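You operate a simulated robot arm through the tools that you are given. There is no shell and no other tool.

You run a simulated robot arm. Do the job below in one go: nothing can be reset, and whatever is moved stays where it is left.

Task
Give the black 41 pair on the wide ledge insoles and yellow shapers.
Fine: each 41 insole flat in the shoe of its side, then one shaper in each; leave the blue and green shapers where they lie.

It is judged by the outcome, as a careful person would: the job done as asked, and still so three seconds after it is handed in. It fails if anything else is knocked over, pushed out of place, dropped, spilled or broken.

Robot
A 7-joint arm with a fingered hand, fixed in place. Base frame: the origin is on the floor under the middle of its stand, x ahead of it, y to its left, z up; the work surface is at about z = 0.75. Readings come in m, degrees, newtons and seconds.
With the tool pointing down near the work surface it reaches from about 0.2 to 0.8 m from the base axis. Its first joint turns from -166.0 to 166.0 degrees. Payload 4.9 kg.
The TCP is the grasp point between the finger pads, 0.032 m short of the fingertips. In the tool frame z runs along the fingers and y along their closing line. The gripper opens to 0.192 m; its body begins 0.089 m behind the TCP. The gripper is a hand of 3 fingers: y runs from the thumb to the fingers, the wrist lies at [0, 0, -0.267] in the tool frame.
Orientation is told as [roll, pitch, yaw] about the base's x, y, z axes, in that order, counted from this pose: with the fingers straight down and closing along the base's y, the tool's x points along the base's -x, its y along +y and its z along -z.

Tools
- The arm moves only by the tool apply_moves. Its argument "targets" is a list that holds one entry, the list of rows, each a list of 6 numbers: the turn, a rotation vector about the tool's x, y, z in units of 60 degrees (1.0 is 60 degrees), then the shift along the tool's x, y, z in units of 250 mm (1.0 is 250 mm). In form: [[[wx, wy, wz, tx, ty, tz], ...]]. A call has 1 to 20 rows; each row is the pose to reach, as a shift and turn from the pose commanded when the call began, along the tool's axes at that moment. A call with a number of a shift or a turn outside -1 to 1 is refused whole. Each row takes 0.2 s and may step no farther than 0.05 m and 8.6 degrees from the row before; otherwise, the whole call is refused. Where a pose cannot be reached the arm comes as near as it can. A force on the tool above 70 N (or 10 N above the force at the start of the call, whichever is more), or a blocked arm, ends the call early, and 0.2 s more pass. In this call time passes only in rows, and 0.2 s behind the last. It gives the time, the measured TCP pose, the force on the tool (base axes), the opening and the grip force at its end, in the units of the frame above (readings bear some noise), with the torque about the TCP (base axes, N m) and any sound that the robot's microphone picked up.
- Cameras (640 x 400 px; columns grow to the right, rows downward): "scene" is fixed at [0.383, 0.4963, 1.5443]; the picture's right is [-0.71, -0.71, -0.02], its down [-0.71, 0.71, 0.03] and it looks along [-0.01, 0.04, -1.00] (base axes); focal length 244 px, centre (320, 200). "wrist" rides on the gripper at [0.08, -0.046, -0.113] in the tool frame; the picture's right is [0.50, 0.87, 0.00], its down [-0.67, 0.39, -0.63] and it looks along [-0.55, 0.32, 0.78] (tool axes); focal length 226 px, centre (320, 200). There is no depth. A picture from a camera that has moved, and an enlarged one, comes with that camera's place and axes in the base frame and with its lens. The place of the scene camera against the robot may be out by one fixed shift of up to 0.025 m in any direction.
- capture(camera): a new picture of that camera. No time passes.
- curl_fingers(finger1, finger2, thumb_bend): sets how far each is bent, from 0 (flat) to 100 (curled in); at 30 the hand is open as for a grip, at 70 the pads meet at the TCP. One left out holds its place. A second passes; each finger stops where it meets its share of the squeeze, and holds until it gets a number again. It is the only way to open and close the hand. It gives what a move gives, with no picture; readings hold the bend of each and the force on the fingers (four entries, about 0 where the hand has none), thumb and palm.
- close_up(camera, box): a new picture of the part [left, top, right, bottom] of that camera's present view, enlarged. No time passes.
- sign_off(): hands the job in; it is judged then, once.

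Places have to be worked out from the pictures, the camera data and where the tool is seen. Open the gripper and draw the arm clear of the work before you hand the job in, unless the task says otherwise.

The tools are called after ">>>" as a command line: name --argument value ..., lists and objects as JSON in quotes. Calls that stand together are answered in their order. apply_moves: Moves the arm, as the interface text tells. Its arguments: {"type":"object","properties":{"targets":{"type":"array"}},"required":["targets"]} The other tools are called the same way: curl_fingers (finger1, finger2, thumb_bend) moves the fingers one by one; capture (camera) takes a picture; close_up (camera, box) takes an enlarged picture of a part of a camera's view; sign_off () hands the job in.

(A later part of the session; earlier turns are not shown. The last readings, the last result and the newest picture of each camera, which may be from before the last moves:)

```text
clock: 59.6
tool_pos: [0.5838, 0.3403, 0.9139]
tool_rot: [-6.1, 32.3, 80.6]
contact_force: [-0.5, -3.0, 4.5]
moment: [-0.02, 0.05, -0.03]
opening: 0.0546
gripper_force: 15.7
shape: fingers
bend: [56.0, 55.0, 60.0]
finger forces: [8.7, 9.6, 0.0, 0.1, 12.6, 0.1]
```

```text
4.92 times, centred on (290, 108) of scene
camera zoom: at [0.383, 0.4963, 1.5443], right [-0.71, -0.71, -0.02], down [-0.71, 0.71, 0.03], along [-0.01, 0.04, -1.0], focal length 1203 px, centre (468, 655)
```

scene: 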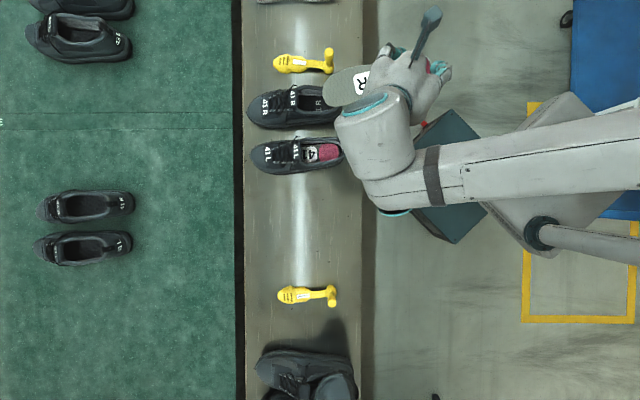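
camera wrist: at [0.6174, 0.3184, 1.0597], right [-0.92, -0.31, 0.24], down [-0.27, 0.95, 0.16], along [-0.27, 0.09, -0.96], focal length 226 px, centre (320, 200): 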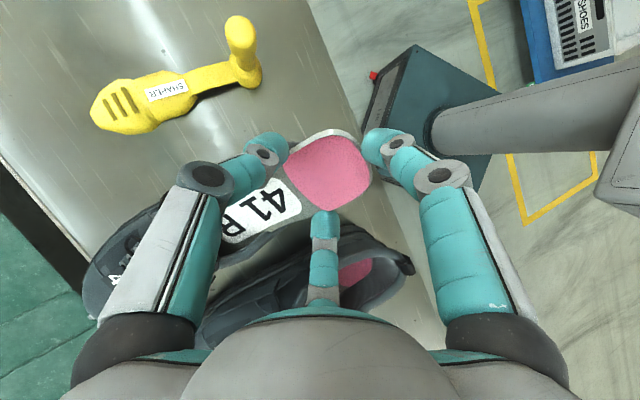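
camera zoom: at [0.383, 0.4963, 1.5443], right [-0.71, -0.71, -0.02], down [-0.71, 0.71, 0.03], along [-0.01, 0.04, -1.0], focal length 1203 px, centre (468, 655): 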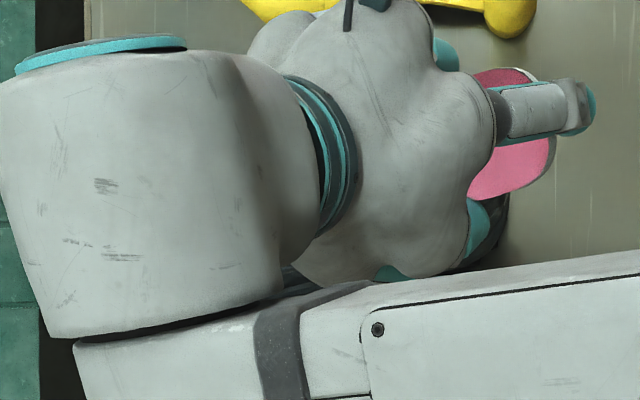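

The reaction now acts on the insole's left edge at the left rim: the shoe has rotated and is being pushed out over the edge, so this line is not good. I withdraw the insole completely and will re-seat the shoe before trying again.

>>> apply_moves --targets '[[[0, 0, 0, 0.0136, -0.0112, -0.0092], [0, 0, 0, 0.132, 0.0496, -0.016], [0, 0, 0, 0.2584, 0.1104, -0.032], [0, 0, 0, 0.402, 0.18, -0.048]]]'

>>> capture --camera "scene"

>>> capture --camera "wrist"

```text
clock: 60.6
tool_pos: [0.5237, 0.2682, 0.9728]
tool_rot: [-6.0, 32.3, 80.8]
contact_force: [-0.6, 0.5, -1.1]
moment: [-0.02, -0.01, -0.03]
opening: 0.0544
gripper_force: 13.9
shape: fingers
bend: [56.0, 55.0, 60.0]
finger forces: [7.1, 10.0, 0.1, 0.0, 12.0, 0.0]
```

```text
taken
```

scene: 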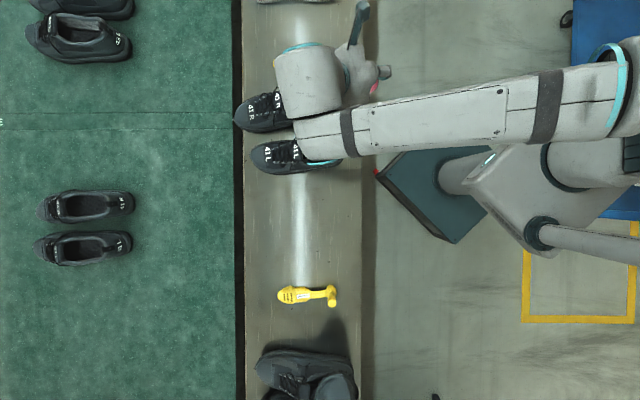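

```text
taken
camera wrist: at [0.5561, 0.2586, 1.1135], right [-0.93, -0.32, 0.19], down [-0.3, 0.94, 0.14], along [-0.23, 0.07, -0.97], focal length 226 px, centre (320, 200)
```

wrist: 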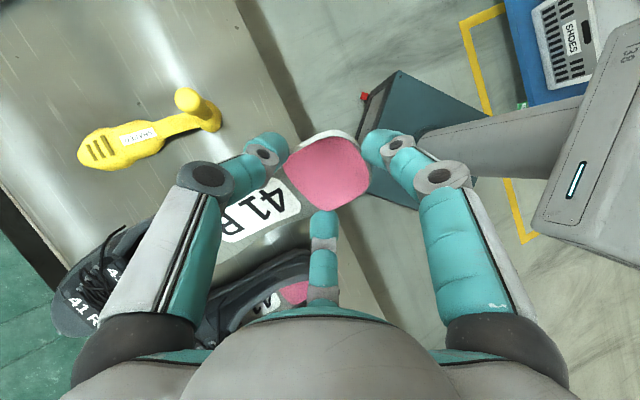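

The shoe's toe overhangs the far edge by ~2 cm now. I lift the insole clear first.

>>> apply_moves --targets '[[[0, 0, 0, 0.0424, -0.0073, -0.0674], [0, 0, 0, 0.12, 0.005, -0.13], [0, 0, 0, 0.21, 0.03, -0.19], [0, 0, 0, 0.308, 0.0552, -0.2388]]]'

>>> apply_moves --targets '[[[-0.019, -0.0885, 0.013, 0, 0, 0], [-0.038, -0.1769, 0.0259, 0, 0, 0], [-0.057, -0.2654, 0.0389, 0, 0, 0], [-0.076, -0.3539, 0.0519, 0, 0, 0], [-0.095, -0.4423, 0.0648, 0, 0, 0], [-0.114, -0.5308, 0.0778, 0, 0, 0]]]'

>>> capture --camera "wrist"

>>> capture --camera "scene"

```text
clock: 61.6
tool_pos: [0.5001, 0.2376, 1.0608]
tool_rot: [-5.9, 32.3, 80.8]
contact_force: [-0.6, -0.2, -0.9]
moment: [-0.03, 0.04, -0.04]
opening: 0.0541
gripper_force: 14.3
shape: fingers
bend: [56.0, 55.0, 60.0]
finger forces: [7.2, 10.1, 0.0, 0.0, 11.6, 0.1]
```

```text
clock: 63.0
tool_pos: [0.5002, 0.2355, 1.0639]
tool_rot: [0.2, 0.1, 77.6]
contact_force: [-0.5, 0.2, 0.4]
moment: [0.01, 0.01, 0.0]
opening: 0.0543
gripper_force: 14.3
shape: fingers
bend: [56.0, 55.0, 60.0]
finger forces: [7.1, 10.0, 0.0, 0.1, 11.6, 0.0]
```

```text
taken
camera wrist: at [0.5278, 0.1503, 1.1766], right [-0.95, -0.3, 0.0], down [-0.23, 0.74, 0.63], along [-0.19, 0.6, -0.78], focal length 226 px, centre (320, 200)
```

wrist: 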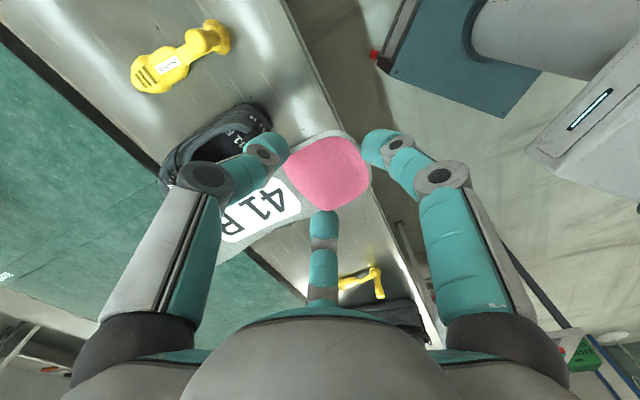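

```text
taken
```

scene: 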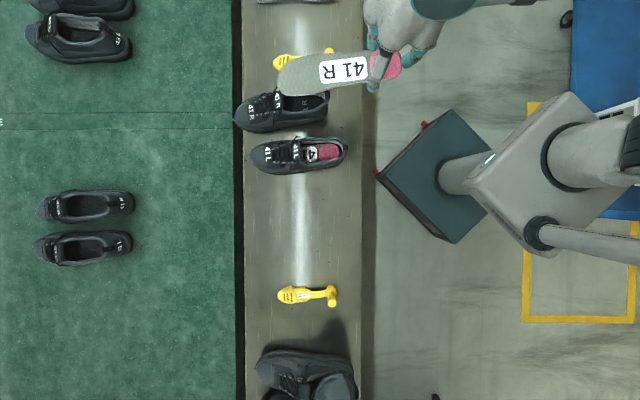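

With the insole held high, I test whether the mirror-image posture (hand leaning right, right edge down), which suits the right insole's shape, is reachable.

>>> apply_moves --targets '[[[-0.1064, 0.0223, 0.0433, -0.0116, -0.0192, -0.0133], [-0.2129, 0.0447, 0.0867, -0.0232, -0.0385, -0.0267], [-0.3193, 0.067, 0.13, -0.0348, -0.0577, -0.04], [-0.4258, 0.0893, 0.1733, -0.0464, -0.077, -0.0533], [-0.5322, 0.1117, 0.2167, -0.058, -0.0962, -0.0667], [-0.6387, 0.134, 0.26, -0.0696, -0.1155, -0.08], [-0.7451, 0.1563, 0.3033, -0.0812, -0.1347, -0.0933], [-0.8516, 0.1787, 0.3467, -0.0928, -0.154, -0.1067], [-0.958, 0.201, 0.39, -0.1044, -0.1732, -0.12]]]'

>>> capture --camera "scene"

>>> capture --camera "wrist"

```text
clock: 65.0
tool_pos: [0.4588, 0.288, 0.9833]
tool_rot: [55.7, 20.7, 62.9]
contact_force: [1.1, 0.0, 2.7]
moment: [-0.01, -0.14, -0.06]
opening: 0.042
gripper_force: 10.0
shape: fingers
bend: [60.0, 55.0, 62.0]
finger forces: [4.0, 8.9, 0.0, 0.1, 8.5, 0.0]
out of reach, approached as far as the arm can: row 6, 7, 8, 9
```

```text
taken
```

scene: 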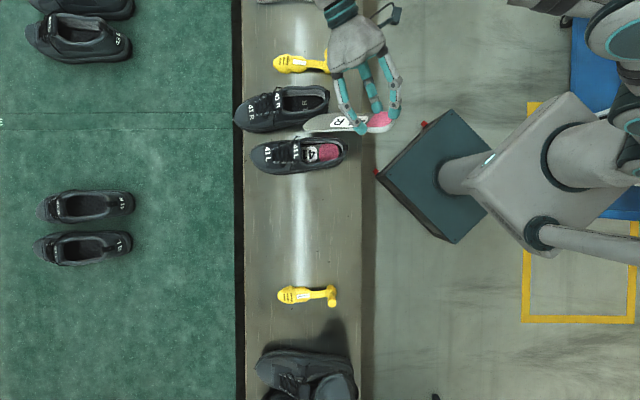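

```text
taken
camera wrist: at [0.5351, 0.1769, 1.0352], right [-0.53, 0.03, 0.85], down [0.67, 0.63, 0.39], along [-0.52, 0.77, -0.36], focal length 226 px, centre (320, 200)
```

wrist: 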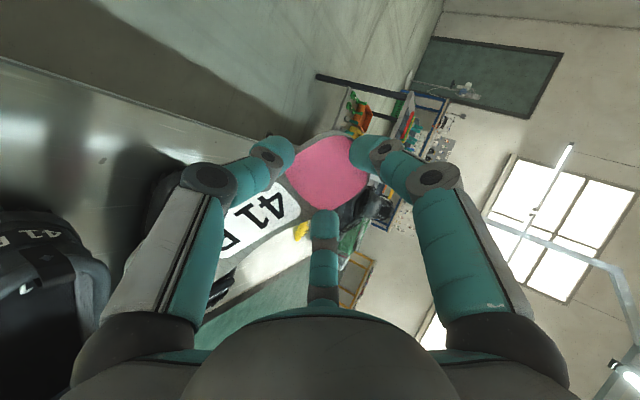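

That posture is out of reach and the arm sagged toward shoe L; the insole also shifted a little in the grip. I carefully move straight up a little first, to get clear and see how the controller responds.

>>> apply_moves --targets '[[[0, 0, 0, 0.0424, 0.0927, -0.0632]]]'

>>> close_up --camera "scene" --box '[225, 60, 425, 185]'

```text
clock: 65.4
tool_pos: [0.4507, 0.2825, 0.9929]
tool_rot: [55.9, 21.1, 62.9]
contact_force: [-0.3, 0.1, 0.0]
moment: [0.02, 0.02, 0.03]
opening: 0.0406
gripper_force: 10.5
shape: fingers
bend: [60.0, 55.0, 62.0]
finger forces: [3.1, 8.7, 0.0, 0.0, 9.0, 0.1]
out of reach, approached as far as the arm can: row 1
```

```text
3.20 times, centred on (325, 122) of scene
camera zoom: at [0.383, 0.4963, 1.5443], right [-0.71, -0.71, -0.02], down [-0.71, 0.71, 0.03], along [-0.01, 0.04, -1.0], focal length 782 px, centre (304, 448)
```

zoom: 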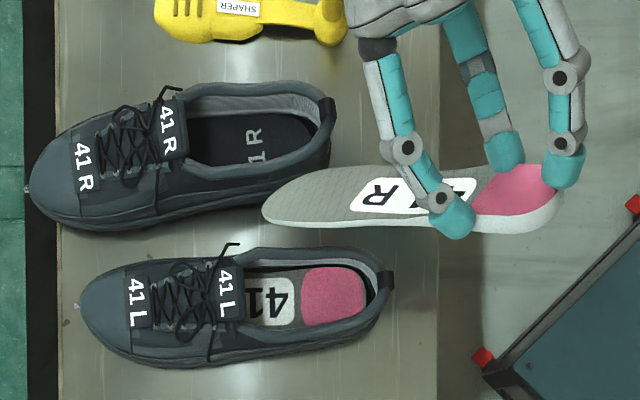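

Shoe R is stable. The lean-right posture cannot be reached for the shoe where it is, but would be if the shoe's toe pointed more outward. I bring the hand back to level first.

>>> apply_moves --targets '[[[0.1064, -0.0223, -0.0433, 0.0063, 0.0137, -0.0094], [0.2129, -0.0447, -0.0867, 0.0126, 0.0275, -0.0187], [0.3193, -0.067, -0.13, 0.0189, 0.0412, -0.0281], [0.4258, -0.0893, -0.1733, 0.0252, 0.0549, -0.0375], [0.5322, -0.1117, -0.2167, 0.0314, 0.0687, -0.0468], [0.6387, -0.134, -0.26, 0.0377, 0.0824, -0.0562], [0.7451, -0.1563, -0.3033, 0.044, 0.0961, -0.0656], [0.8516, -0.1787, -0.3467, 0.0503, 0.1099, -0.0749], [0.958, -0.201, -0.39, 0.0566, 0.1236, -0.0843]]]'

>>> capture --camera "scene"

>>> capture --camera "wrist"

```text
clock: 67.4
tool_pos: [0.451, 0.2811, 1.0344]
tool_rot: [0.1, 0.2, 77.6]
contact_force: [0.4, 0.2, -1.0]
moment: [0.01, 0.0, -0.02]
opening: 0.0405
gripper_force: 10.1
shape: fingers
bend: [60.0, 55.0, 62.0]
finger forces: [3.0, 8.8, 0.0, 0.0, 8.9, 0.0]
```

```text
taken
```

scene: 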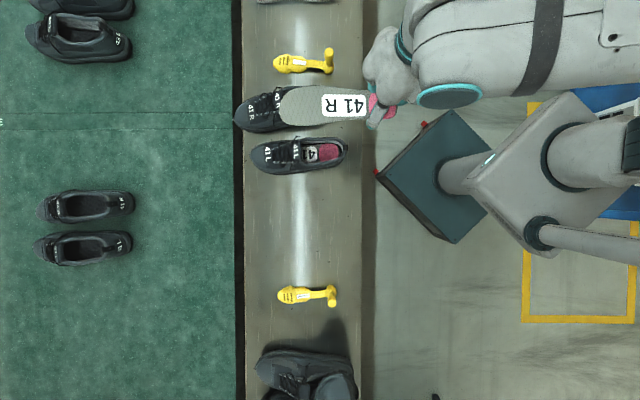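

```text
taken
camera wrist: at [0.4781, 0.1947, 1.1487], right [-0.95, -0.3, 0.0], down [-0.23, 0.74, 0.63], along [-0.19, 0.6, -0.78], focal length 226 px, centre (320, 200)
```

wrist: 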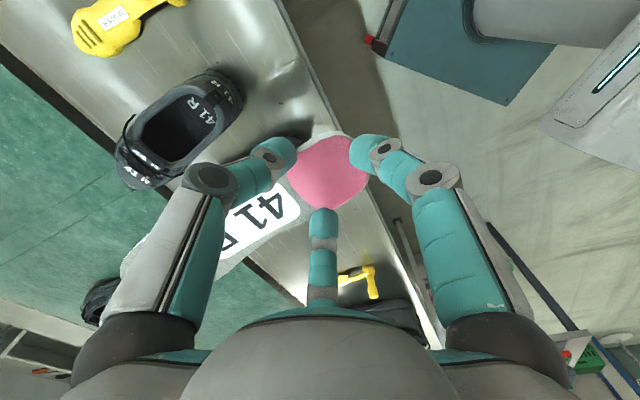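

The hand is level again and the insole still held, only shifted slightly forward. I carry it to the free area of the ledge on the left to set it down for now.

>>> apply_moves --targets '[[[0, 0, 0, -0.1384, 0.1129, 0], [0, 0, 0, -0.2768, 0.2258, 0], [0, 0, 0, -0.4152, 0.3387, 0], [0, 0, 0, -0.5536, 0.4517, 0], [0, 0, 0, -0.692, 0.5646, 0], [0, 0, 0, -0.8304, 0.6775, 0], [0, 0, 0, -0.9688, 0.7904, 0]]]'

>>> apply_moves --targets '[[[0, 0, 0, 0, 0, 0.18], [0, 0, 0, 0, 0, 0.36], [0, 0, 0, 0, 0, 0.54], [0, 0, 0, 0, 0, 0.72], [0, 0, 0, 0, 0, 0.86]]]'

>>> capture --camera "wrist"

>>> close_up --camera "scene" --box '[235, 180, 395, 280]'

```text
clock: 69.0
tool_pos: [0.3083, 0.5602, 1.0362]
tool_rot: [0.1, 0.2, 77.4]
contact_force: [0.0, 0.3, -0.7]
moment: [-0.04, 0.03, -0.01]
opening: 0.0405
gripper_force: 10.3
shape: fingers
bend: [60.0, 55.0, 62.0]
finger forces: [2.7, 8.7, 0.0, 0.1, 8.9, 0.0]
```

```text
clock: 70.2
tool_pos: [0.309, 0.5605, 0.8188]
tool_rot: [0.0, 0.1, 77.7]
contact_force: [0.3, 0.3, 0.7]
moment: [-0.03, 0.02, 0.02]
opening: 0.0406
gripper_force: 10.2
shape: fingers
bend: [60.0, 55.0, 62.0]
finger forces: [2.8, 8.9, 0.0, 0.0, 9.0, 0.0]
```

```text
taken
camera wrist: at [0.336, 0.4744, 0.9316], right [-0.95, -0.3, 0.0], down [-0.23, 0.74, 0.63], along [-0.19, 0.6, -0.78], focal length 226 px, centre (320, 200)
```

wrist: 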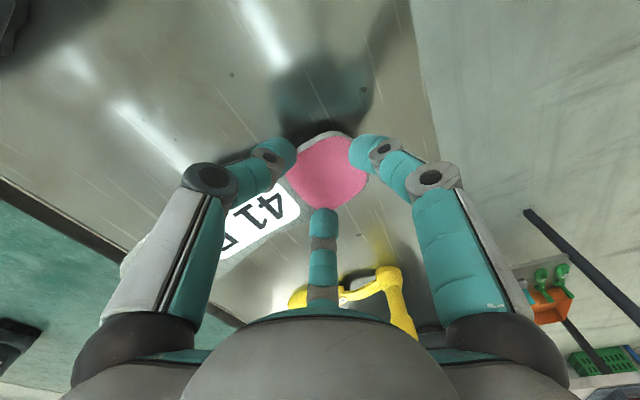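

```text
4.00 times, centred on (315, 230) of scene
camera zoom: at [0.383, 0.4963, 1.5443], right [-0.71, -0.71, -0.02], down [-0.71, 0.71, 0.03], along [-0.01, 0.04, -1.0], focal length 977 px, centre (340, 80)
```

zoom: 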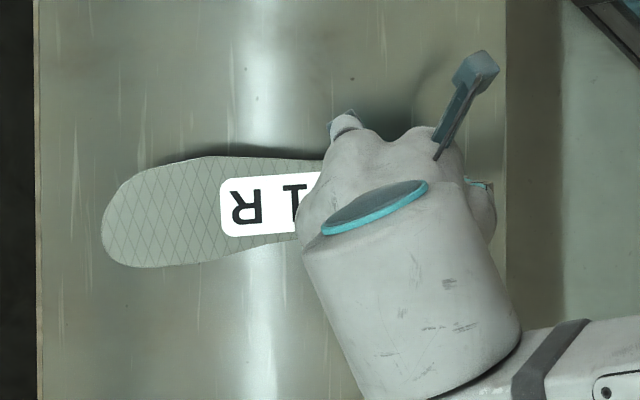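

I lower the remaining ~21 mm to place it on the ledge and open the fingers slightly.

>>> apply_moves --targets '[[[0, 0, 0, 0, 0, 0.04], [0, 0, 0, 0, 0, 0.07], [0, 0, 0, 0, 0, 0.084]]]'

>>> curl_fingers --finger1 52 --finger2 49 --thumb_bend 49

>>> capture --camera "wrist"

```text
clock: 71.0
tool_pos: [0.3081, 0.561, 0.8003]
tool_rot: [0.2, -0.1, 77.7]
contact_force: [-0.8, -1.0, 21.5]
moment: [-0.45, 0.67, 0.05]
opening: 0.0408
gripper_force: 23.9
shape: fingers
bend: [59.0, 55.0, 62.0]
finger forces: [27.1, 10.0, 0.0, 0.0, 9.8, 0.1]
```

```text
clock: 72.0
tool_pos: [0.3087, 0.5598, 0.7995]
tool_rot: [0.1, 0.3, 77.6]
contact_force: [0.0, 0.0, -0.6]
moment: [0.01, -0.03, 0.02]
opening: 0.0819
gripper_force: 0.0
shape: fingers
bend: [52.0, 49.0, 49.0]
finger forces: [0.1, 0.0, 0.0, 0.1, 0.0, 0.0]
```

```text
taken
camera wrist: at [0.335, 0.474, 0.9114], right [-0.95, -0.3, 0.0], down [-0.23, 0.74, 0.63], along [-0.19, 0.6, -0.78], focal length 226 px, centre (320, 200)
```

wrist: 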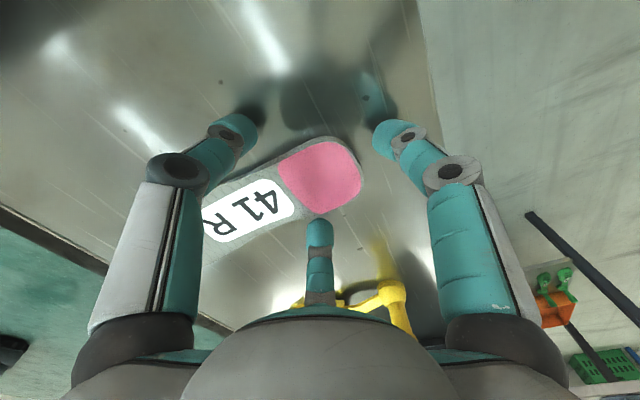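

The right insole lies safely on the ledge. I raise the hand and look at the whole ledge again.

>>> apply_moves --targets '[[[0, 0, 0, 0, 0, -0.1], [0, 0, 0, 0, 0, -0.28], [0, 0, 0, 0.05, 0, -0.46], [0, 0, 0, 0.15, 0, -0.64], [0, 0, 0, 0.25, 0, -0.8]]]'

>>> close_up --camera "scene" --box '[220, 40, 380, 140]'

>>> close_up --camera "scene" --box '[220, 120, 380, 220]'

>>> close_up --camera "scene" --box '[265, 40, 345, 90]'

```text
refused: row 4 steps farther than a row can; nothing moved
```

```text
4.00 times, centred on (300, 90) of scene
camera zoom: at [0.383, 0.4963, 1.5443], right [-0.71, -0.71, -0.02], down [-0.71, 0.71, 0.03], along [-0.01, 0.04, -1.0], focal length 977 px, centre (400, 640)
```

zoom: 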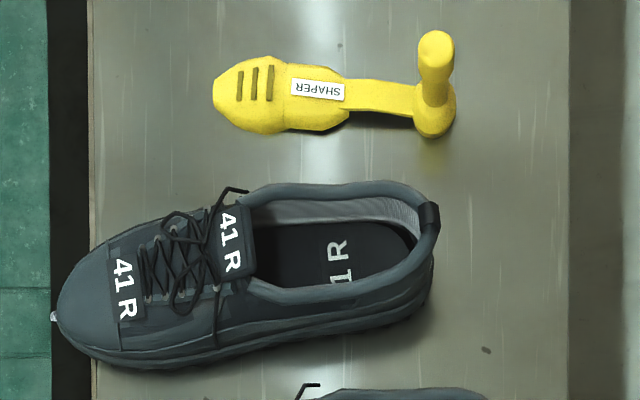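

```text
4.00 times, centred on (300, 170) of scene
camera zoom: at [0.383, 0.4963, 1.5443], right [-0.71, -0.71, -0.02], down [-0.71, 0.71, 0.03], along [-0.01, 0.04, -1.0], focal length 977 px, centre (400, 320)
```

zoom: 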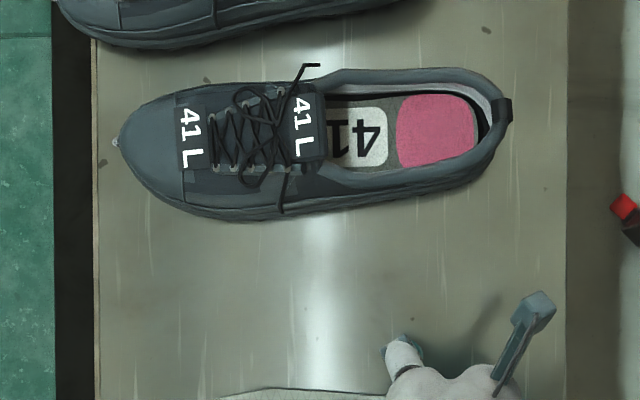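

```text
8.00 times, centred on (305, 65) of scene
camera zoom: at [0.383, 0.4963, 1.5443], right [-0.71, -0.71, -0.02], down [-0.71, 0.71, 0.03], along [-0.01, 0.04, -1.0], focal length 1954 px, centre (440, 1280)
```

zoom: 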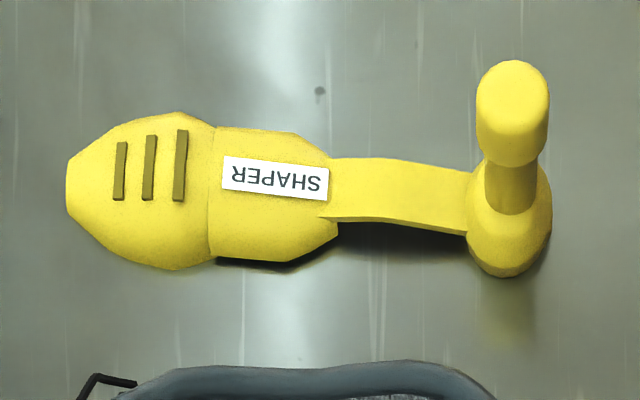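

Shoe L and its insole are fine. I raise the hand; the plan is: right-hand yellow shaper into shoe L first, then turn shoe R so the mirror-image insertion is reachable.

>>> apply_moves --targets '[[[0, 0, 0, 0, 0, -0.1], [0, 0, 0, 0, 0, -0.28], [0, 0, 0, 0, 0, -0.46], [0, 0, 0, 0, 0, -0.64], [0, 0, 0, 0, 0, -0.82]]]'

>>> close_up --camera "scene" --box '[240, 185, 360, 260]'

>>> close_up --camera "wrist" --box '[250, 150, 450, 300]'

```text
clock: 73.2
tool_pos: [0.3054, 0.5613, 1.0041]
tool_rot: [0.2, 0.3, 77.6]
contact_force: [0.4, 0.6, -0.1]
moment: [0.01, 0.04, -0.03]
opening: 0.0818
gripper_force: 0.0
shape: fingers
bend: [52.0, 49.0, 49.0]
finger forces: [0.0, 0.0, 0.0, 0.1, 0.0, 0.0]
```

```text
5.33 times, centred on (300, 222) of scene
camera zoom: at [0.383, 0.4963, 1.5443], right [-0.71, -0.71, -0.02], down [-0.71, 0.71, 0.03], along [-0.01, 0.04, -1.0], focal length 1303 px, centre (427, 80)
```

zoom: 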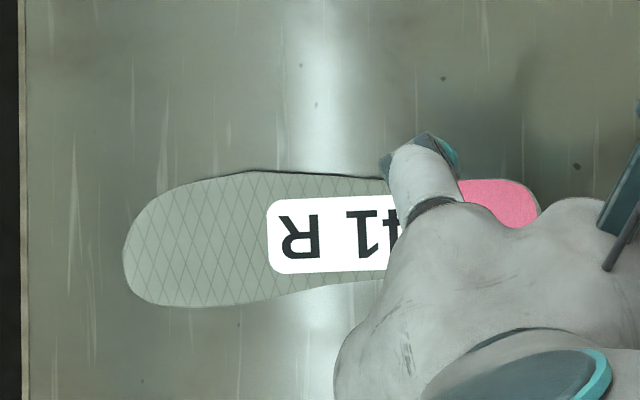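

```text
2.67 times, centred on (350, 225) of wrist
camera zoom: at [0.3328, 0.4753, 1.116], right [-0.95, -0.3, 0.01], down [-0.23, 0.74, 0.63], along [-0.19, 0.6, -0.78], focal length 603 px, centre (240, 133)
```

zoom: 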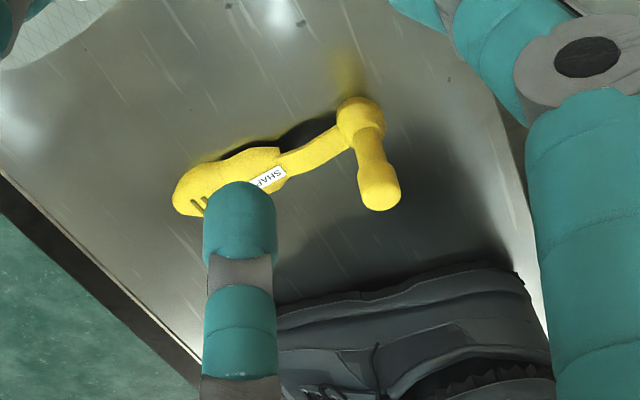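

I move over to the right-hand yellow shaper's handle (≈(0.659, 0.226)), turning the hand to yaw 69°.

>>> apply_moves --targets '[[[0, 0, 0, 0.0838, -0.139, 0], [0, 0, 0, 0.1677, -0.278, 0], [0, 0, 0, 0.2515, -0.417, 0], [0, 0, 0, 0.3353, -0.556, 0], [0, 0, 0, 0.4192, -0.695, 0], [0, 0, 0, 0.503, -0.834, 0]]]'

>>> apply_moves --targets '[[[0, 0, 0.0239, 0.0838, -0.139, 0], [0, 0, 0.0478, 0.1677, -0.278, 0], [0, 0, 0.0717, 0.2515, -0.417, 0], [0, 0, 0.0955, 0.3353, -0.556, 0], [0, 0, 0.1194, 0.4192, -0.695, 0], [0, 0, 0.1433, 0.503, -0.834, 0]]]'

>>> capture --camera "wrist"

>>> capture --camera "scene"

```text
clock: 74.6
tool_pos: [0.4865, 0.3907, 1.005]
tool_rot: [0.3, 0.1, 77.7]
contact_force: [0.4, -0.7, 0.3]
moment: [0.01, -0.02, -0.05]
opening: 0.0819
gripper_force: 0.0
shape: fingers
bend: [52.0, 49.0, 49.0]
finger forces: [0.0, 0.1, 0.0, 0.0, 0.0, 0.0]
```

```text
clock: 76.0
tool_pos: [0.6643, 0.2265, 1.0041]
tool_rot: [0.1, 0.2, 68.9]
contact_force: [-0.9, 0.0, -0.2]
moment: [-0.04, 0.02, -0.02]
opening: 0.0822
gripper_force: 0.1
shape: fingers
bend: [52.0, 49.0, 49.0]
finger forces: [0.0, 0.0, 0.1, 0.0, 0.0, 0.0]
```

```text
taken
camera wrist: at [0.6793, 0.1365, 1.1169], right [-0.99, -0.16, 0.0], down [-0.12, 0.77, 0.63], along [-0.1, 0.62, -0.78], focal length 226 px, centre (320, 200)
```

wrist: 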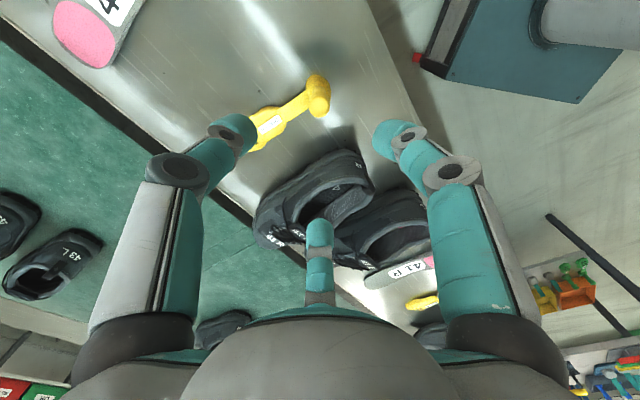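

```text
taken
```

scene: 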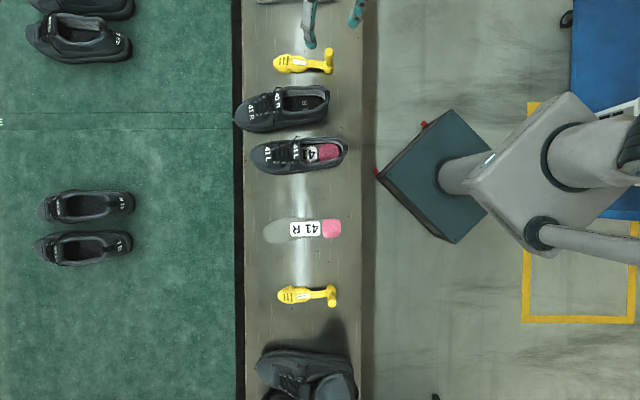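

I zoom in on the shaper from the wrist to fix its handle position and height.

>>> close_up --camera "wrist" --box '[220, 60, 380, 170]'

>>> close_up --camera "scene" --box '[225, 80, 355, 180]'

```text
3.64 times, centred on (300, 115) of wrist
camera zoom: at [0.6793, 0.1365, 1.1169], right [-0.99, -0.16, 0.0], down [-0.12, 0.77, 0.63], along [-0.1, 0.62, -0.78], focal length 822 px, centre (393, 509)
```

zoom: 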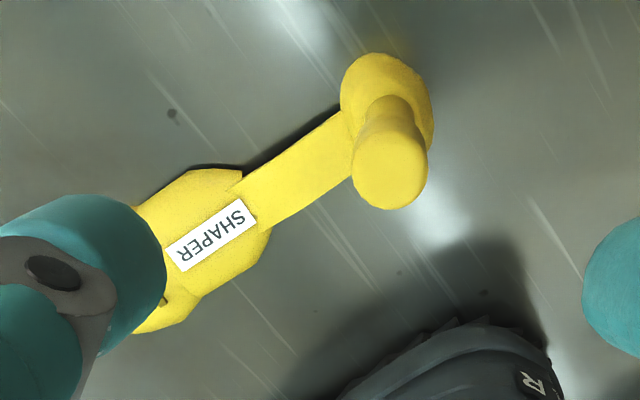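

```text
4.00 times, centred on (290, 130) of scene
camera zoom: at [0.383, 0.4963, 1.5443], right [-0.71, -0.71, -0.02], down [-0.71, 0.71, 0.03], along [-0.01, 0.04, -1.0], focal length 977 px, centre (440, 480)
```

zoom: 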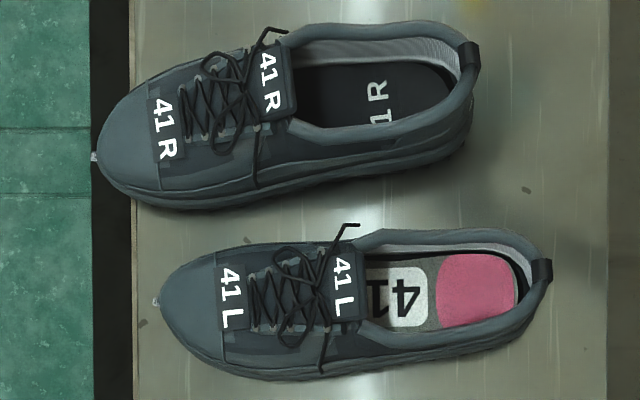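

The wrist view puts the handle at about (0.669, 0.2155), top at z≈0.865. I centre over it and descend around the handle to z≈0.86.

>>> apply_moves --targets '[[[0, 0, 0, 0.0344, -0.0336, 0.15], [0, 0, 0, 0.0344, -0.0336, 0.32], [0, 0, 0, 0.0344, -0.0336, 0.48], [0, 0, 0, 0.0344, -0.0336, 0.576]]]'

>>> capture --camera "wrist"

>>> close_up --camera "wrist" --box '[240, 110, 400, 240]'

```text
clock: 77.0
tool_pos: [0.6674, 0.2138, 0.8599]
tool_rot: [0.2, 0.1, 69.0]
contact_force: [1.2, -0.5, 1.0]
moment: [0.01, -0.01, 0.0]
opening: 0.0823
gripper_force: 0.0
shape: fingers
bend: [52.0, 49.0, 49.0]
finger forces: [0.1, 0.1, 0.0, 0.1, 0.0, 0.0]
```

```text
taken
camera wrist: at [0.6815, 0.1251, 0.9722], right [-0.99, -0.16, 0.0], down [-0.12, 0.77, 0.63], along [-0.1, 0.62, -0.78], focal length 226 px, centre (320, 200)
```

wrist: 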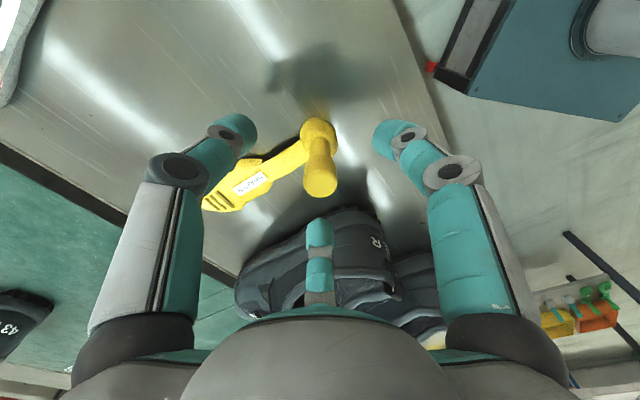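

```text
3.08 times, centred on (320, 175) of wrist
camera zoom: at [0.6815, 0.1251, 0.9722], right [-0.99, -0.16, 0.0], down [-0.12, 0.77, 0.63], along [-0.1, 0.62, -0.78], focal length 696 px, centre (320, 277)
```

zoom: 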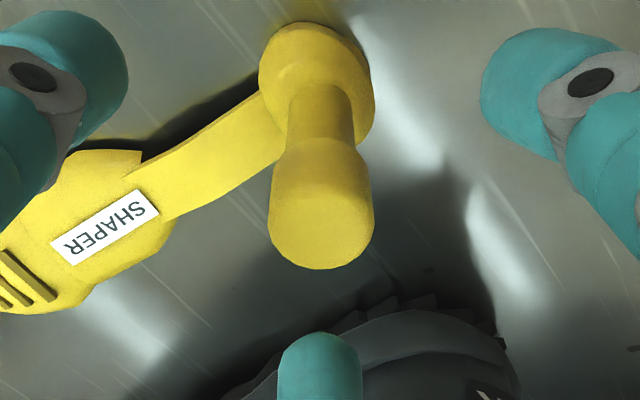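

The handle axis is ~3.5 mm behind the TCP line and its top is at z≈0.85. I correct that, descend to z≈0.84 and close the fingers on the handle.

>>> apply_moves --targets '[[[0, 0, 0, 0.012, -0.007, 0.04], [0, 0, 0, 0.012, -0.007, 0.08]]]'

>>> curl_fingers --finger1 60 --finger2 60 --thumb_bend 60

>>> close_up --camera "wrist" --box '[240, 110, 400, 240]'

```text
clock: 77.6
tool_pos: [0.6682, 0.2106, 0.8404]
tool_rot: [0.1, 0.2, 69.0]
contact_force: [-0.7, -1.0, 0.3]
moment: [-0.04, -0.04, 0.04]
opening: 0.0821
gripper_force: 0.1
shape: fingers
bend: [52.0, 49.0, 49.0]
finger forces: [0.0, 0.1, 0.0, 0.0, 0.1, 0.1]
```

```text
clock: 78.6
tool_pos: [0.6688, 0.2093, 0.8414]
tool_rot: [0.0, 0.3, 69.0]
contact_force: [-0.9, -0.1, -0.1]
moment: [0.01, 0.04, 0.03]
opening: 0.0427
gripper_force: 0.0
shape: fingers
bend: [60.0, 60.0, 60.0]
finger forces: [0.1, 0.0, 0.0, 0.0, 0.1, 0.0]
```

```text
3.08 times, centred on (320, 175) of wrist
camera zoom: at [0.6823, 0.121, 0.9536], right [-0.99, -0.16, 0.0], down [-0.12, 0.77, 0.63], along [-0.1, 0.62, -0.78], focal length 696 px, centre (320, 277)
```

zoom: 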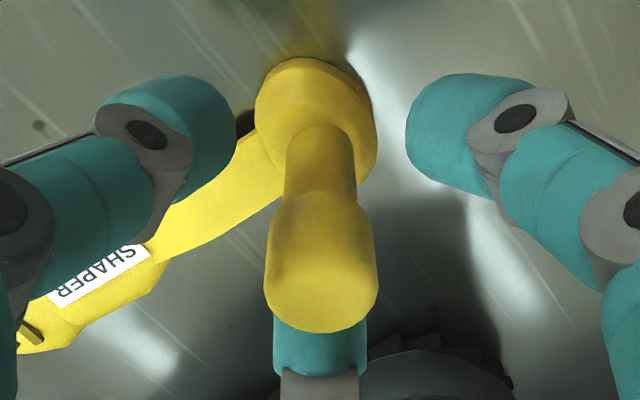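

The handle is centred between the tips. I close firmly around the shaft just below the wider grip end.

>>> curl_fingers --finger1 84 --finger2 84 --thumb_bend 84

>>> close_up --camera "wrist" --box '[240, 110, 400, 240]'

```text
clock: 79.6
tool_pos: [0.6683, 0.2117, 0.8413]
tool_rot: [0.1, 0.2, 69.1]
contact_force: [-0.5, -0.2, 0.0]
moment: [0.0, 0.0, 0.01]
opening: 0.0109
gripper_force: 0.0
shape: fingers
bend: [71.0, 71.0, 84.0]
finger forces: [0.0, 0.1, 0.0, 0.1, 0.0, 0.0]
```

```text
3.08 times, centred on (320, 175) of wrist
camera zoom: at [0.6823, 0.121, 0.9536], right [-0.99, -0.16, 0.0], down [-0.12, 0.77, 0.63], along [-0.1, 0.62, -0.78], focal length 696 px, centre (320, 277)
```

zoom: 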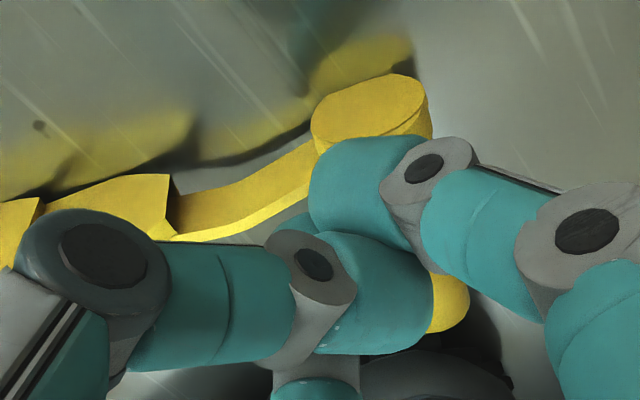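

The squeeze at the thin shaft made the shaper roll onto its side between the fingers; nothing is gripped. I open the fingers again and look.

>>> curl_fingers --finger1 60 --finger2 60 --thumb_bend 60

>>> capture --camera "wrist"

>>> close_up --camera "scene" --box '[255, 20, 375, 95]'

```text
clock: 80.6
tool_pos: [0.6686, 0.2103, 0.8412]
tool_rot: [0.1, 0.2, 69.1]
contact_force: [0.1, 0.2, -0.3]
moment: [0.0, 0.01, 0.04]
opening: 0.0415
gripper_force: 0.0
shape: fingers
bend: [60.0, 60.0, 60.0]
finger forces: [0.0, 0.1, 0.0, 0.1, 0.0, 0.0]
```

```text
taken
camera wrist: at [0.6822, 0.121, 0.9536], right [-0.99, -0.16, 0.0], down [-0.12, 0.77, 0.63], along [-0.1, 0.62, -0.78], focal length 226 px, centre (320, 200)
```

wrist: 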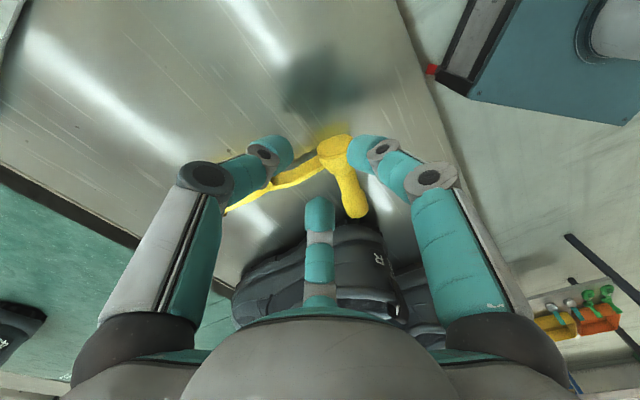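

```text
5.33 times, centred on (315, 58) of scene
camera zoom: at [0.383, 0.4963, 1.5443], right [-0.71, -0.71, -0.02], down [-0.71, 0.71, 0.03], along [-0.01, 0.04, -1.0], focal length 1303 px, centre (347, 960)
```

zoom: 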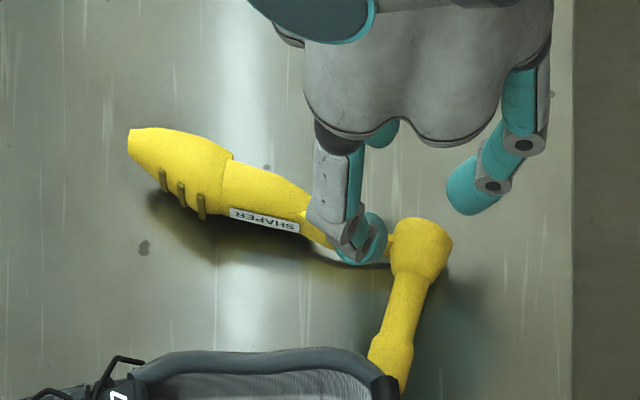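

The shaper lies on its side, handle pointing toward shoe R's heel. I raise the hand and study how it lies before re-gripping it across the handle (a much firmer pinch).

>>> apply_moves --targets '[[[0, 0, 0, 0, 0, -0.06], [0, 0, 0, 0, 0, -0.2], [0, 0, 0, 0, 0, -0.38], [0, 0, 0, 0.1, 0.06, -0.5]]]'

>>> capture --camera "wrist"

>>> close_up --camera "scene" --box '[265, 35, 345, 95]'

```text
clock: 81.6
tool_pos: [0.6416, 0.1942, 0.9642]
tool_rot: [0.2, 0.3, 69.0]
contact_force: [-0.3, -1.0, -1.4]
moment: [0.01, -0.01, -0.02]
opening: 0.0414
gripper_force: 0.0
shape: fingers
bend: [60.0, 60.0, 60.0]
finger forces: [0.1, 0.0, 0.0, 0.0, 0.0, 0.0]
```

```text
taken
camera wrist: at [0.6559, 0.105, 1.0767], right [-0.99, -0.16, 0.01], down [-0.12, 0.77, 0.63], along [-0.1, 0.62, -0.78], focal length 226 px, centre (320, 200)
```

wrist: 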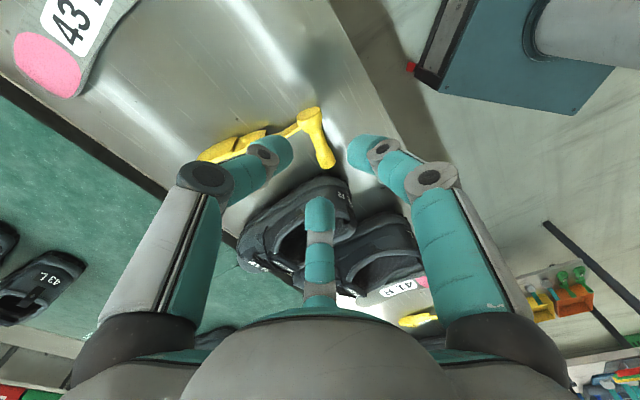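

```text
6.67 times, centred on (305, 65) of scene
camera zoom: at [0.383, 0.4963, 1.5443], right [-0.71, -0.71, -0.02], down [-0.71, 0.71, 0.03], along [-0.01, 0.04, -1.0], focal length 1629 px, centre (420, 1100)
```

zoom: 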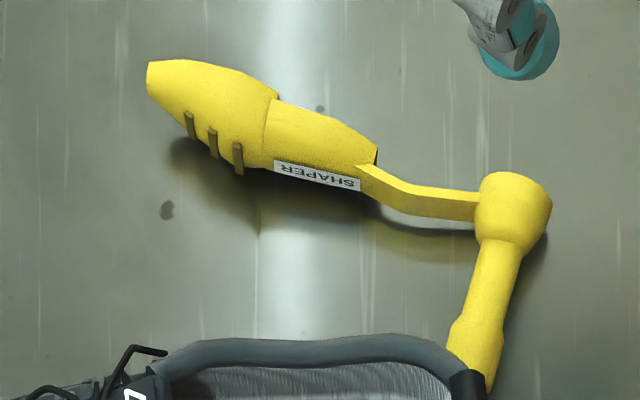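

I zoom with the wrist camera to locate the lying handle precisely.

>>> close_up --camera "wrist" --box '[180, 90, 380, 240]'

```text
2.67 times, centred on (280, 165) of wrist
camera zoom: at [0.6559, 0.105, 1.0767], right [-0.99, -0.16, 0.01], down [-0.12, 0.77, 0.63], along [-0.1, 0.62, -0.78], focal length 603 px, centre (427, 293)
```

zoom: 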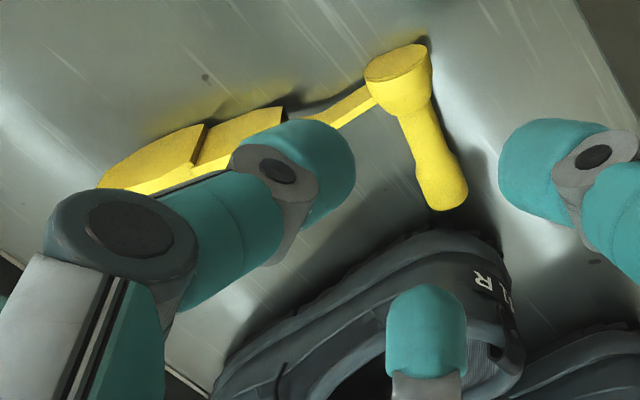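

Handle: ball end at (0.650, 0.215), far end (0.618, 0.278), lying on the ledge. I turn the hand to yaw 115° so the thumb and the two fingers can pinch it from both sides, and open the fingers.

>>> apply_moves --targets '[[[0, 0, -0.1278, 0, 0, 0], [0, 0, -0.2556, 0, 0, 0], [0, 0, -0.3833, 0, 0, 0], [0, 0, -0.5111, 0, 0, 0], [0, 0, -0.6389, 0, 0, 0], [0, 0, -0.7667, 0, 0, 0]]]'

>>> curl_fingers --finger1 52 --finger2 52 --thumb_bend 52

>>> capture --camera "wrist"

```text
clock: 83.0
tool_pos: [0.6299, 0.2154, 0.9582]
tool_rot: [0.9, 1.4, 108.9]
contact_force: [-0.8, 0.4, -5.2]
moment: [0.02, -0.06, 0.01]
opening: 0.042
gripper_force: 0.1
shape: fingers
bend: [60.0, 60.0, 60.0]
finger forces: [0.0, 0.0, 0.0, 0.0, 0.0, 0.0]
out of reach, approached as far as the arm can: row 5, 6
```

```text
clock: 84.0
tool_pos: [0.6339, 0.2155, 0.9668]
tool_rot: [0.0, 1.4, 108.9]
contact_force: [-0.3, 0.4, -0.1]
moment: [-0.05, -0.01, 0.0]
opening: 0.0752
gripper_force: 0.2
shape: fingers
bend: [52.0, 52.0, 52.0]
finger forces: [0.1, 0.0, 0.0, 0.0, 0.1, 0.1]
```

```text
taken
camera wrist: at [0.7008, 0.1593, 1.0802], right [-0.66, -0.75, 0.01], down [-0.59, 0.52, 0.62], along [-0.47, 0.4, -0.79], focal length 226 px, centre (320, 200)
```

wrist: 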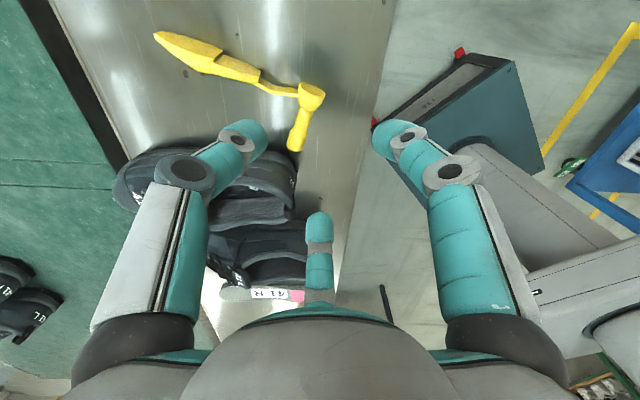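

Yaw beyond ~108° is out of the wrist's range, so I turn the other way round to yaw −65° (thumb on the heel side), which gives the same pinch line.

>>> apply_moves --targets '[[[0, 0, 0.138, 0, 0, -0.02], [0, 0, 0.276, 0, 0, -0.04], [0, 0, 0.414, 0, 0, -0.06], [0, 0, 0.552, 0, 0, -0.08], [0, 0, 0.69, 0, 0, -0.08], [0, 0, 0.828, 0, 0, -0.08], [0, 0, 0.966, 0, 0, -0.08]]]'

>>> apply_moves --targets '[[[0, 0, 0.138, 0, 0, 0], [0, 0, 0.276, 0, 0, 0], [0, 0, 0.414, 0, 0, 0], [0, 0, 0.552, 0, 0, 0], [0, 0, 0.69, 0, 0, 0], [0, 0, 0.828, 0, 0, 0], [0, 0, 0.966, 0, 0, 0]]]'

>>> apply_moves --targets '[[[0, 0, 0.138, 0, 0, 0], [0, 0, 0.276, 0, 0, 0], [0, 0, 0.414, 0, 0, 0], [0, 0, 0.552, 0, 0, 0], [0, 0, 0.69, 0, 0, 0], [0, 0, 0.828, 0, 0, 0], [0, 0, 0.966, 0, 0, 0]]]'

>>> capture --camera "wrist"

```text
clock: 85.6
tool_pos: [0.6315, 0.2166, 0.9852]
tool_rot: [-1.1, 0.9, 50.8]
contact_force: [-0.5, -0.8, 0.0]
moment: [-0.02, 0.01, 0.02]
opening: 0.0751
gripper_force: 0.0
shape: fingers
bend: [52.0, 52.0, 52.0]
finger forces: [0.0, 0.0, 0.0, 0.0, 0.1, 0.0]
```

```text
clock: 87.2
tool_pos: [0.6344, 0.2146, 0.9858]
tool_rot: [-1.2, -0.6, -7.1]
contact_force: [0.6, 0.7, 0.1]
moment: [-0.01, 0.02, -0.01]
opening: 0.0753
gripper_force: 0.0
shape: fingers
bend: [52.0, 52.0, 52.0]
finger forces: [0.0, 0.0, 0.1, 0.1, 0.1, 0.0]
```

```text
clock: 88.8
tool_pos: [0.6327, 0.2164, 0.9855]
tool_rot: [-0.1, -1.4, -65.2]
contact_force: [-0.3, -0.1, 0.3]
moment: [0.01, 0.01, 0.02]
opening: 0.0751
gripper_force: 0.1
shape: fingers
bend: [52.0, 52.0, 52.0]
finger forces: [0.0, 0.0, 0.1, 0.1, 0.0, 0.1]
```

```text
taken
camera wrist: at [0.5561, 0.2731, 1.0964], right [0.58, 0.82, -0.01], down [0.63, -0.43, 0.65], along [0.52, -0.38, -0.76], focal length 226 px, centre (320, 200)
```

wrist: 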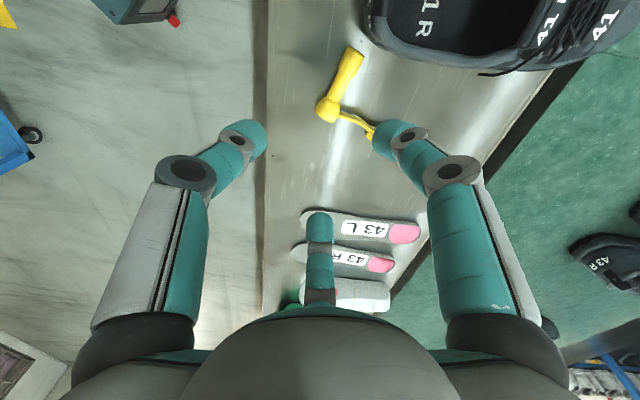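

Yaw −65° reached. I zoom to refine the handle's position relative to the hand.

>>> close_up --camera "wrist" --box '[280, 30, 440, 160]'

```text
3.08 times, centred on (360, 95) of wrist
camera zoom: at [0.5561, 0.2731, 1.0964], right [0.58, 0.82, -0.01], down [0.63, -0.43, 0.65], along [0.52, -0.38, -0.76], focal length 696 px, centre (197, 523)
```

zoom: 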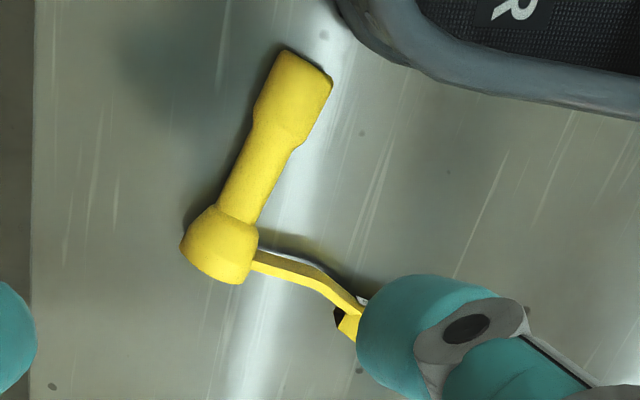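

Shoe R's heel leaves too little room for the pinch, so I first nudge the lying shaper ~6 cm to the right with the closed fingertips, pushing on its body. I close the fingers and move to its left side.

>>> curl_fingers --finger1 68 --finger2 68 --thumb_bend 68

>>> apply_moves --targets '[[[0, 0.0117, 0, 0.04, 0.07, 0], [0, 0.0233, 0, 0.12, 0.2, 0.05], [0, 0.0233, 0, 0.215, 0.452, 0.15], [0, 0.0233, 0, 0.215, 0.452, 0.32], [0, 0.0233, 0, 0.215, 0.452, 0.48]]]'

>>> capture --camera "wrist"

>>> close_up --camera "scene" --box '[225, 20, 385, 120]'

```text
clock: 89.8
tool_pos: [0.6328, 0.2167, 0.9864]
tool_rot: [-0.1, -1.4, -64.9]
contact_force: [-0.5, -0.3, 0.3]
moment: [0.01, -0.01, 0.0]
opening: 0.0099
gripper_force: 0.0
shape: fingers
bend: [68.0, 68.0, 68.0]
finger forces: [0.1, 0.0, 0.0, 0.1, 0.0, 0.1]
```

```text
refused: row 3 steps farther than a row can; nothing moved
```

```text
taken
camera wrist: at [0.556, 0.2728, 1.0962], right [0.57, 0.82, -0.01], down [0.63, -0.43, 0.65], along [0.52, -0.38, -0.76], focal length 226 px, centre (320, 200)
```

wrist: 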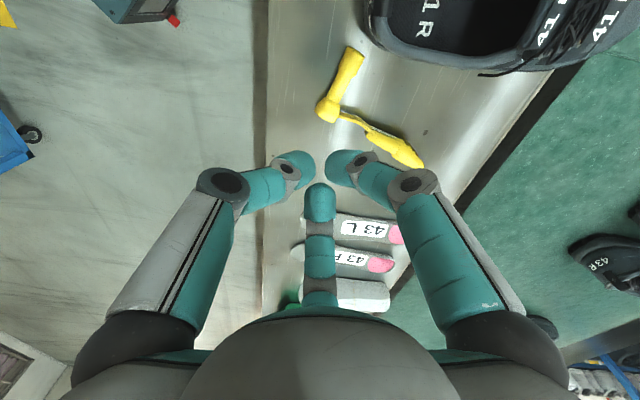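

```text
4.00 times, centred on (305, 70) of scene
camera zoom: at [0.383, 0.4963, 1.5443], right [-0.71, -0.71, -0.02], down [-0.71, 0.71, 0.03], along [-0.01, 0.04, -1.0], focal length 977 px, centre (380, 720)
```

zoom: 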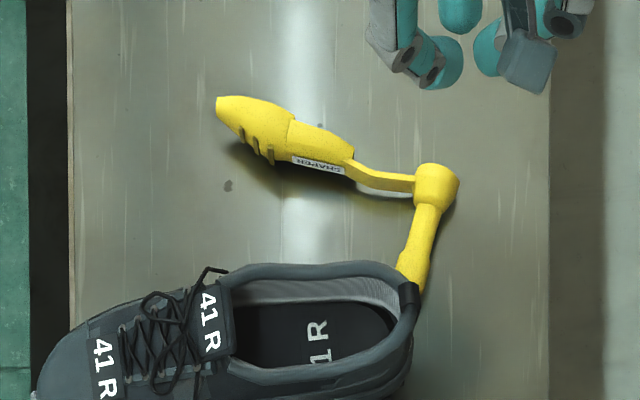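

I redo that with smaller steps: over to the shaper's left side (yaw −75°), then down to z≈0.81.

>>> apply_moves --targets '[[[0, 0.012, 0.08, 0.06, 0.137, 0], [0, 0.0233, 0.1667, 0.118, 0.274, 0], [0, 0.0233, 0.1667, 0.177, 0.4117, 0.02], [0, 0.0233, 0.1667, 0.177, 0.4117, 0.2], [0, 0.0233, 0.1667, 0.177, 0.4117, 0.38], [0, 0.0233, 0.1667, 0.177, 0.4117, 0.54]]]'

>>> capture --camera "wrist"

>>> close_up --camera "scene" --box '[225, 20, 385, 120]'

```text
clock: 91.2
tool_pos: [0.705, 0.2986, 0.8512]
tool_rot: [0.0, 0.0, -75.0]
contact_force: [-0.7, -0.1, 0.4]
moment: [0.0, 0.03, -0.03]
opening: 0.0098
gripper_force: 0.0
shape: fingers
bend: [68.0, 68.0, 68.0]
finger forces: [0.0, 0.0, 0.0, 0.1, 0.1, 0.0]
```

```text
taken
camera wrist: at [0.6397, 0.366, 0.9636], right [0.71, 0.71, 0.0], down [0.55, -0.55, 0.63], along [0.45, -0.45, -0.78], focal length 226 px, centre (320, 200)
```

wrist: 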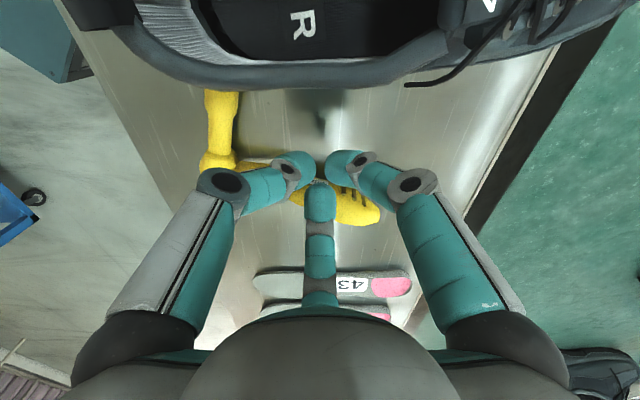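

```text
4.00 times, centred on (305, 70) of scene
camera zoom: at [0.383, 0.4963, 1.5443], right [-0.71, -0.71, -0.02], down [-0.71, 0.71, 0.03], along [-0.01, 0.04, -1.0], focal length 977 px, centre (380, 720)
```

zoom: 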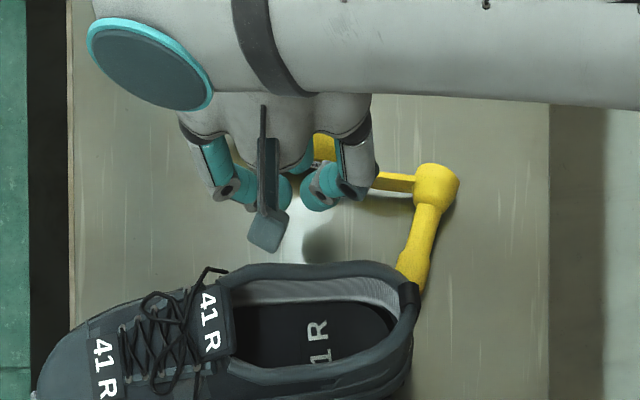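

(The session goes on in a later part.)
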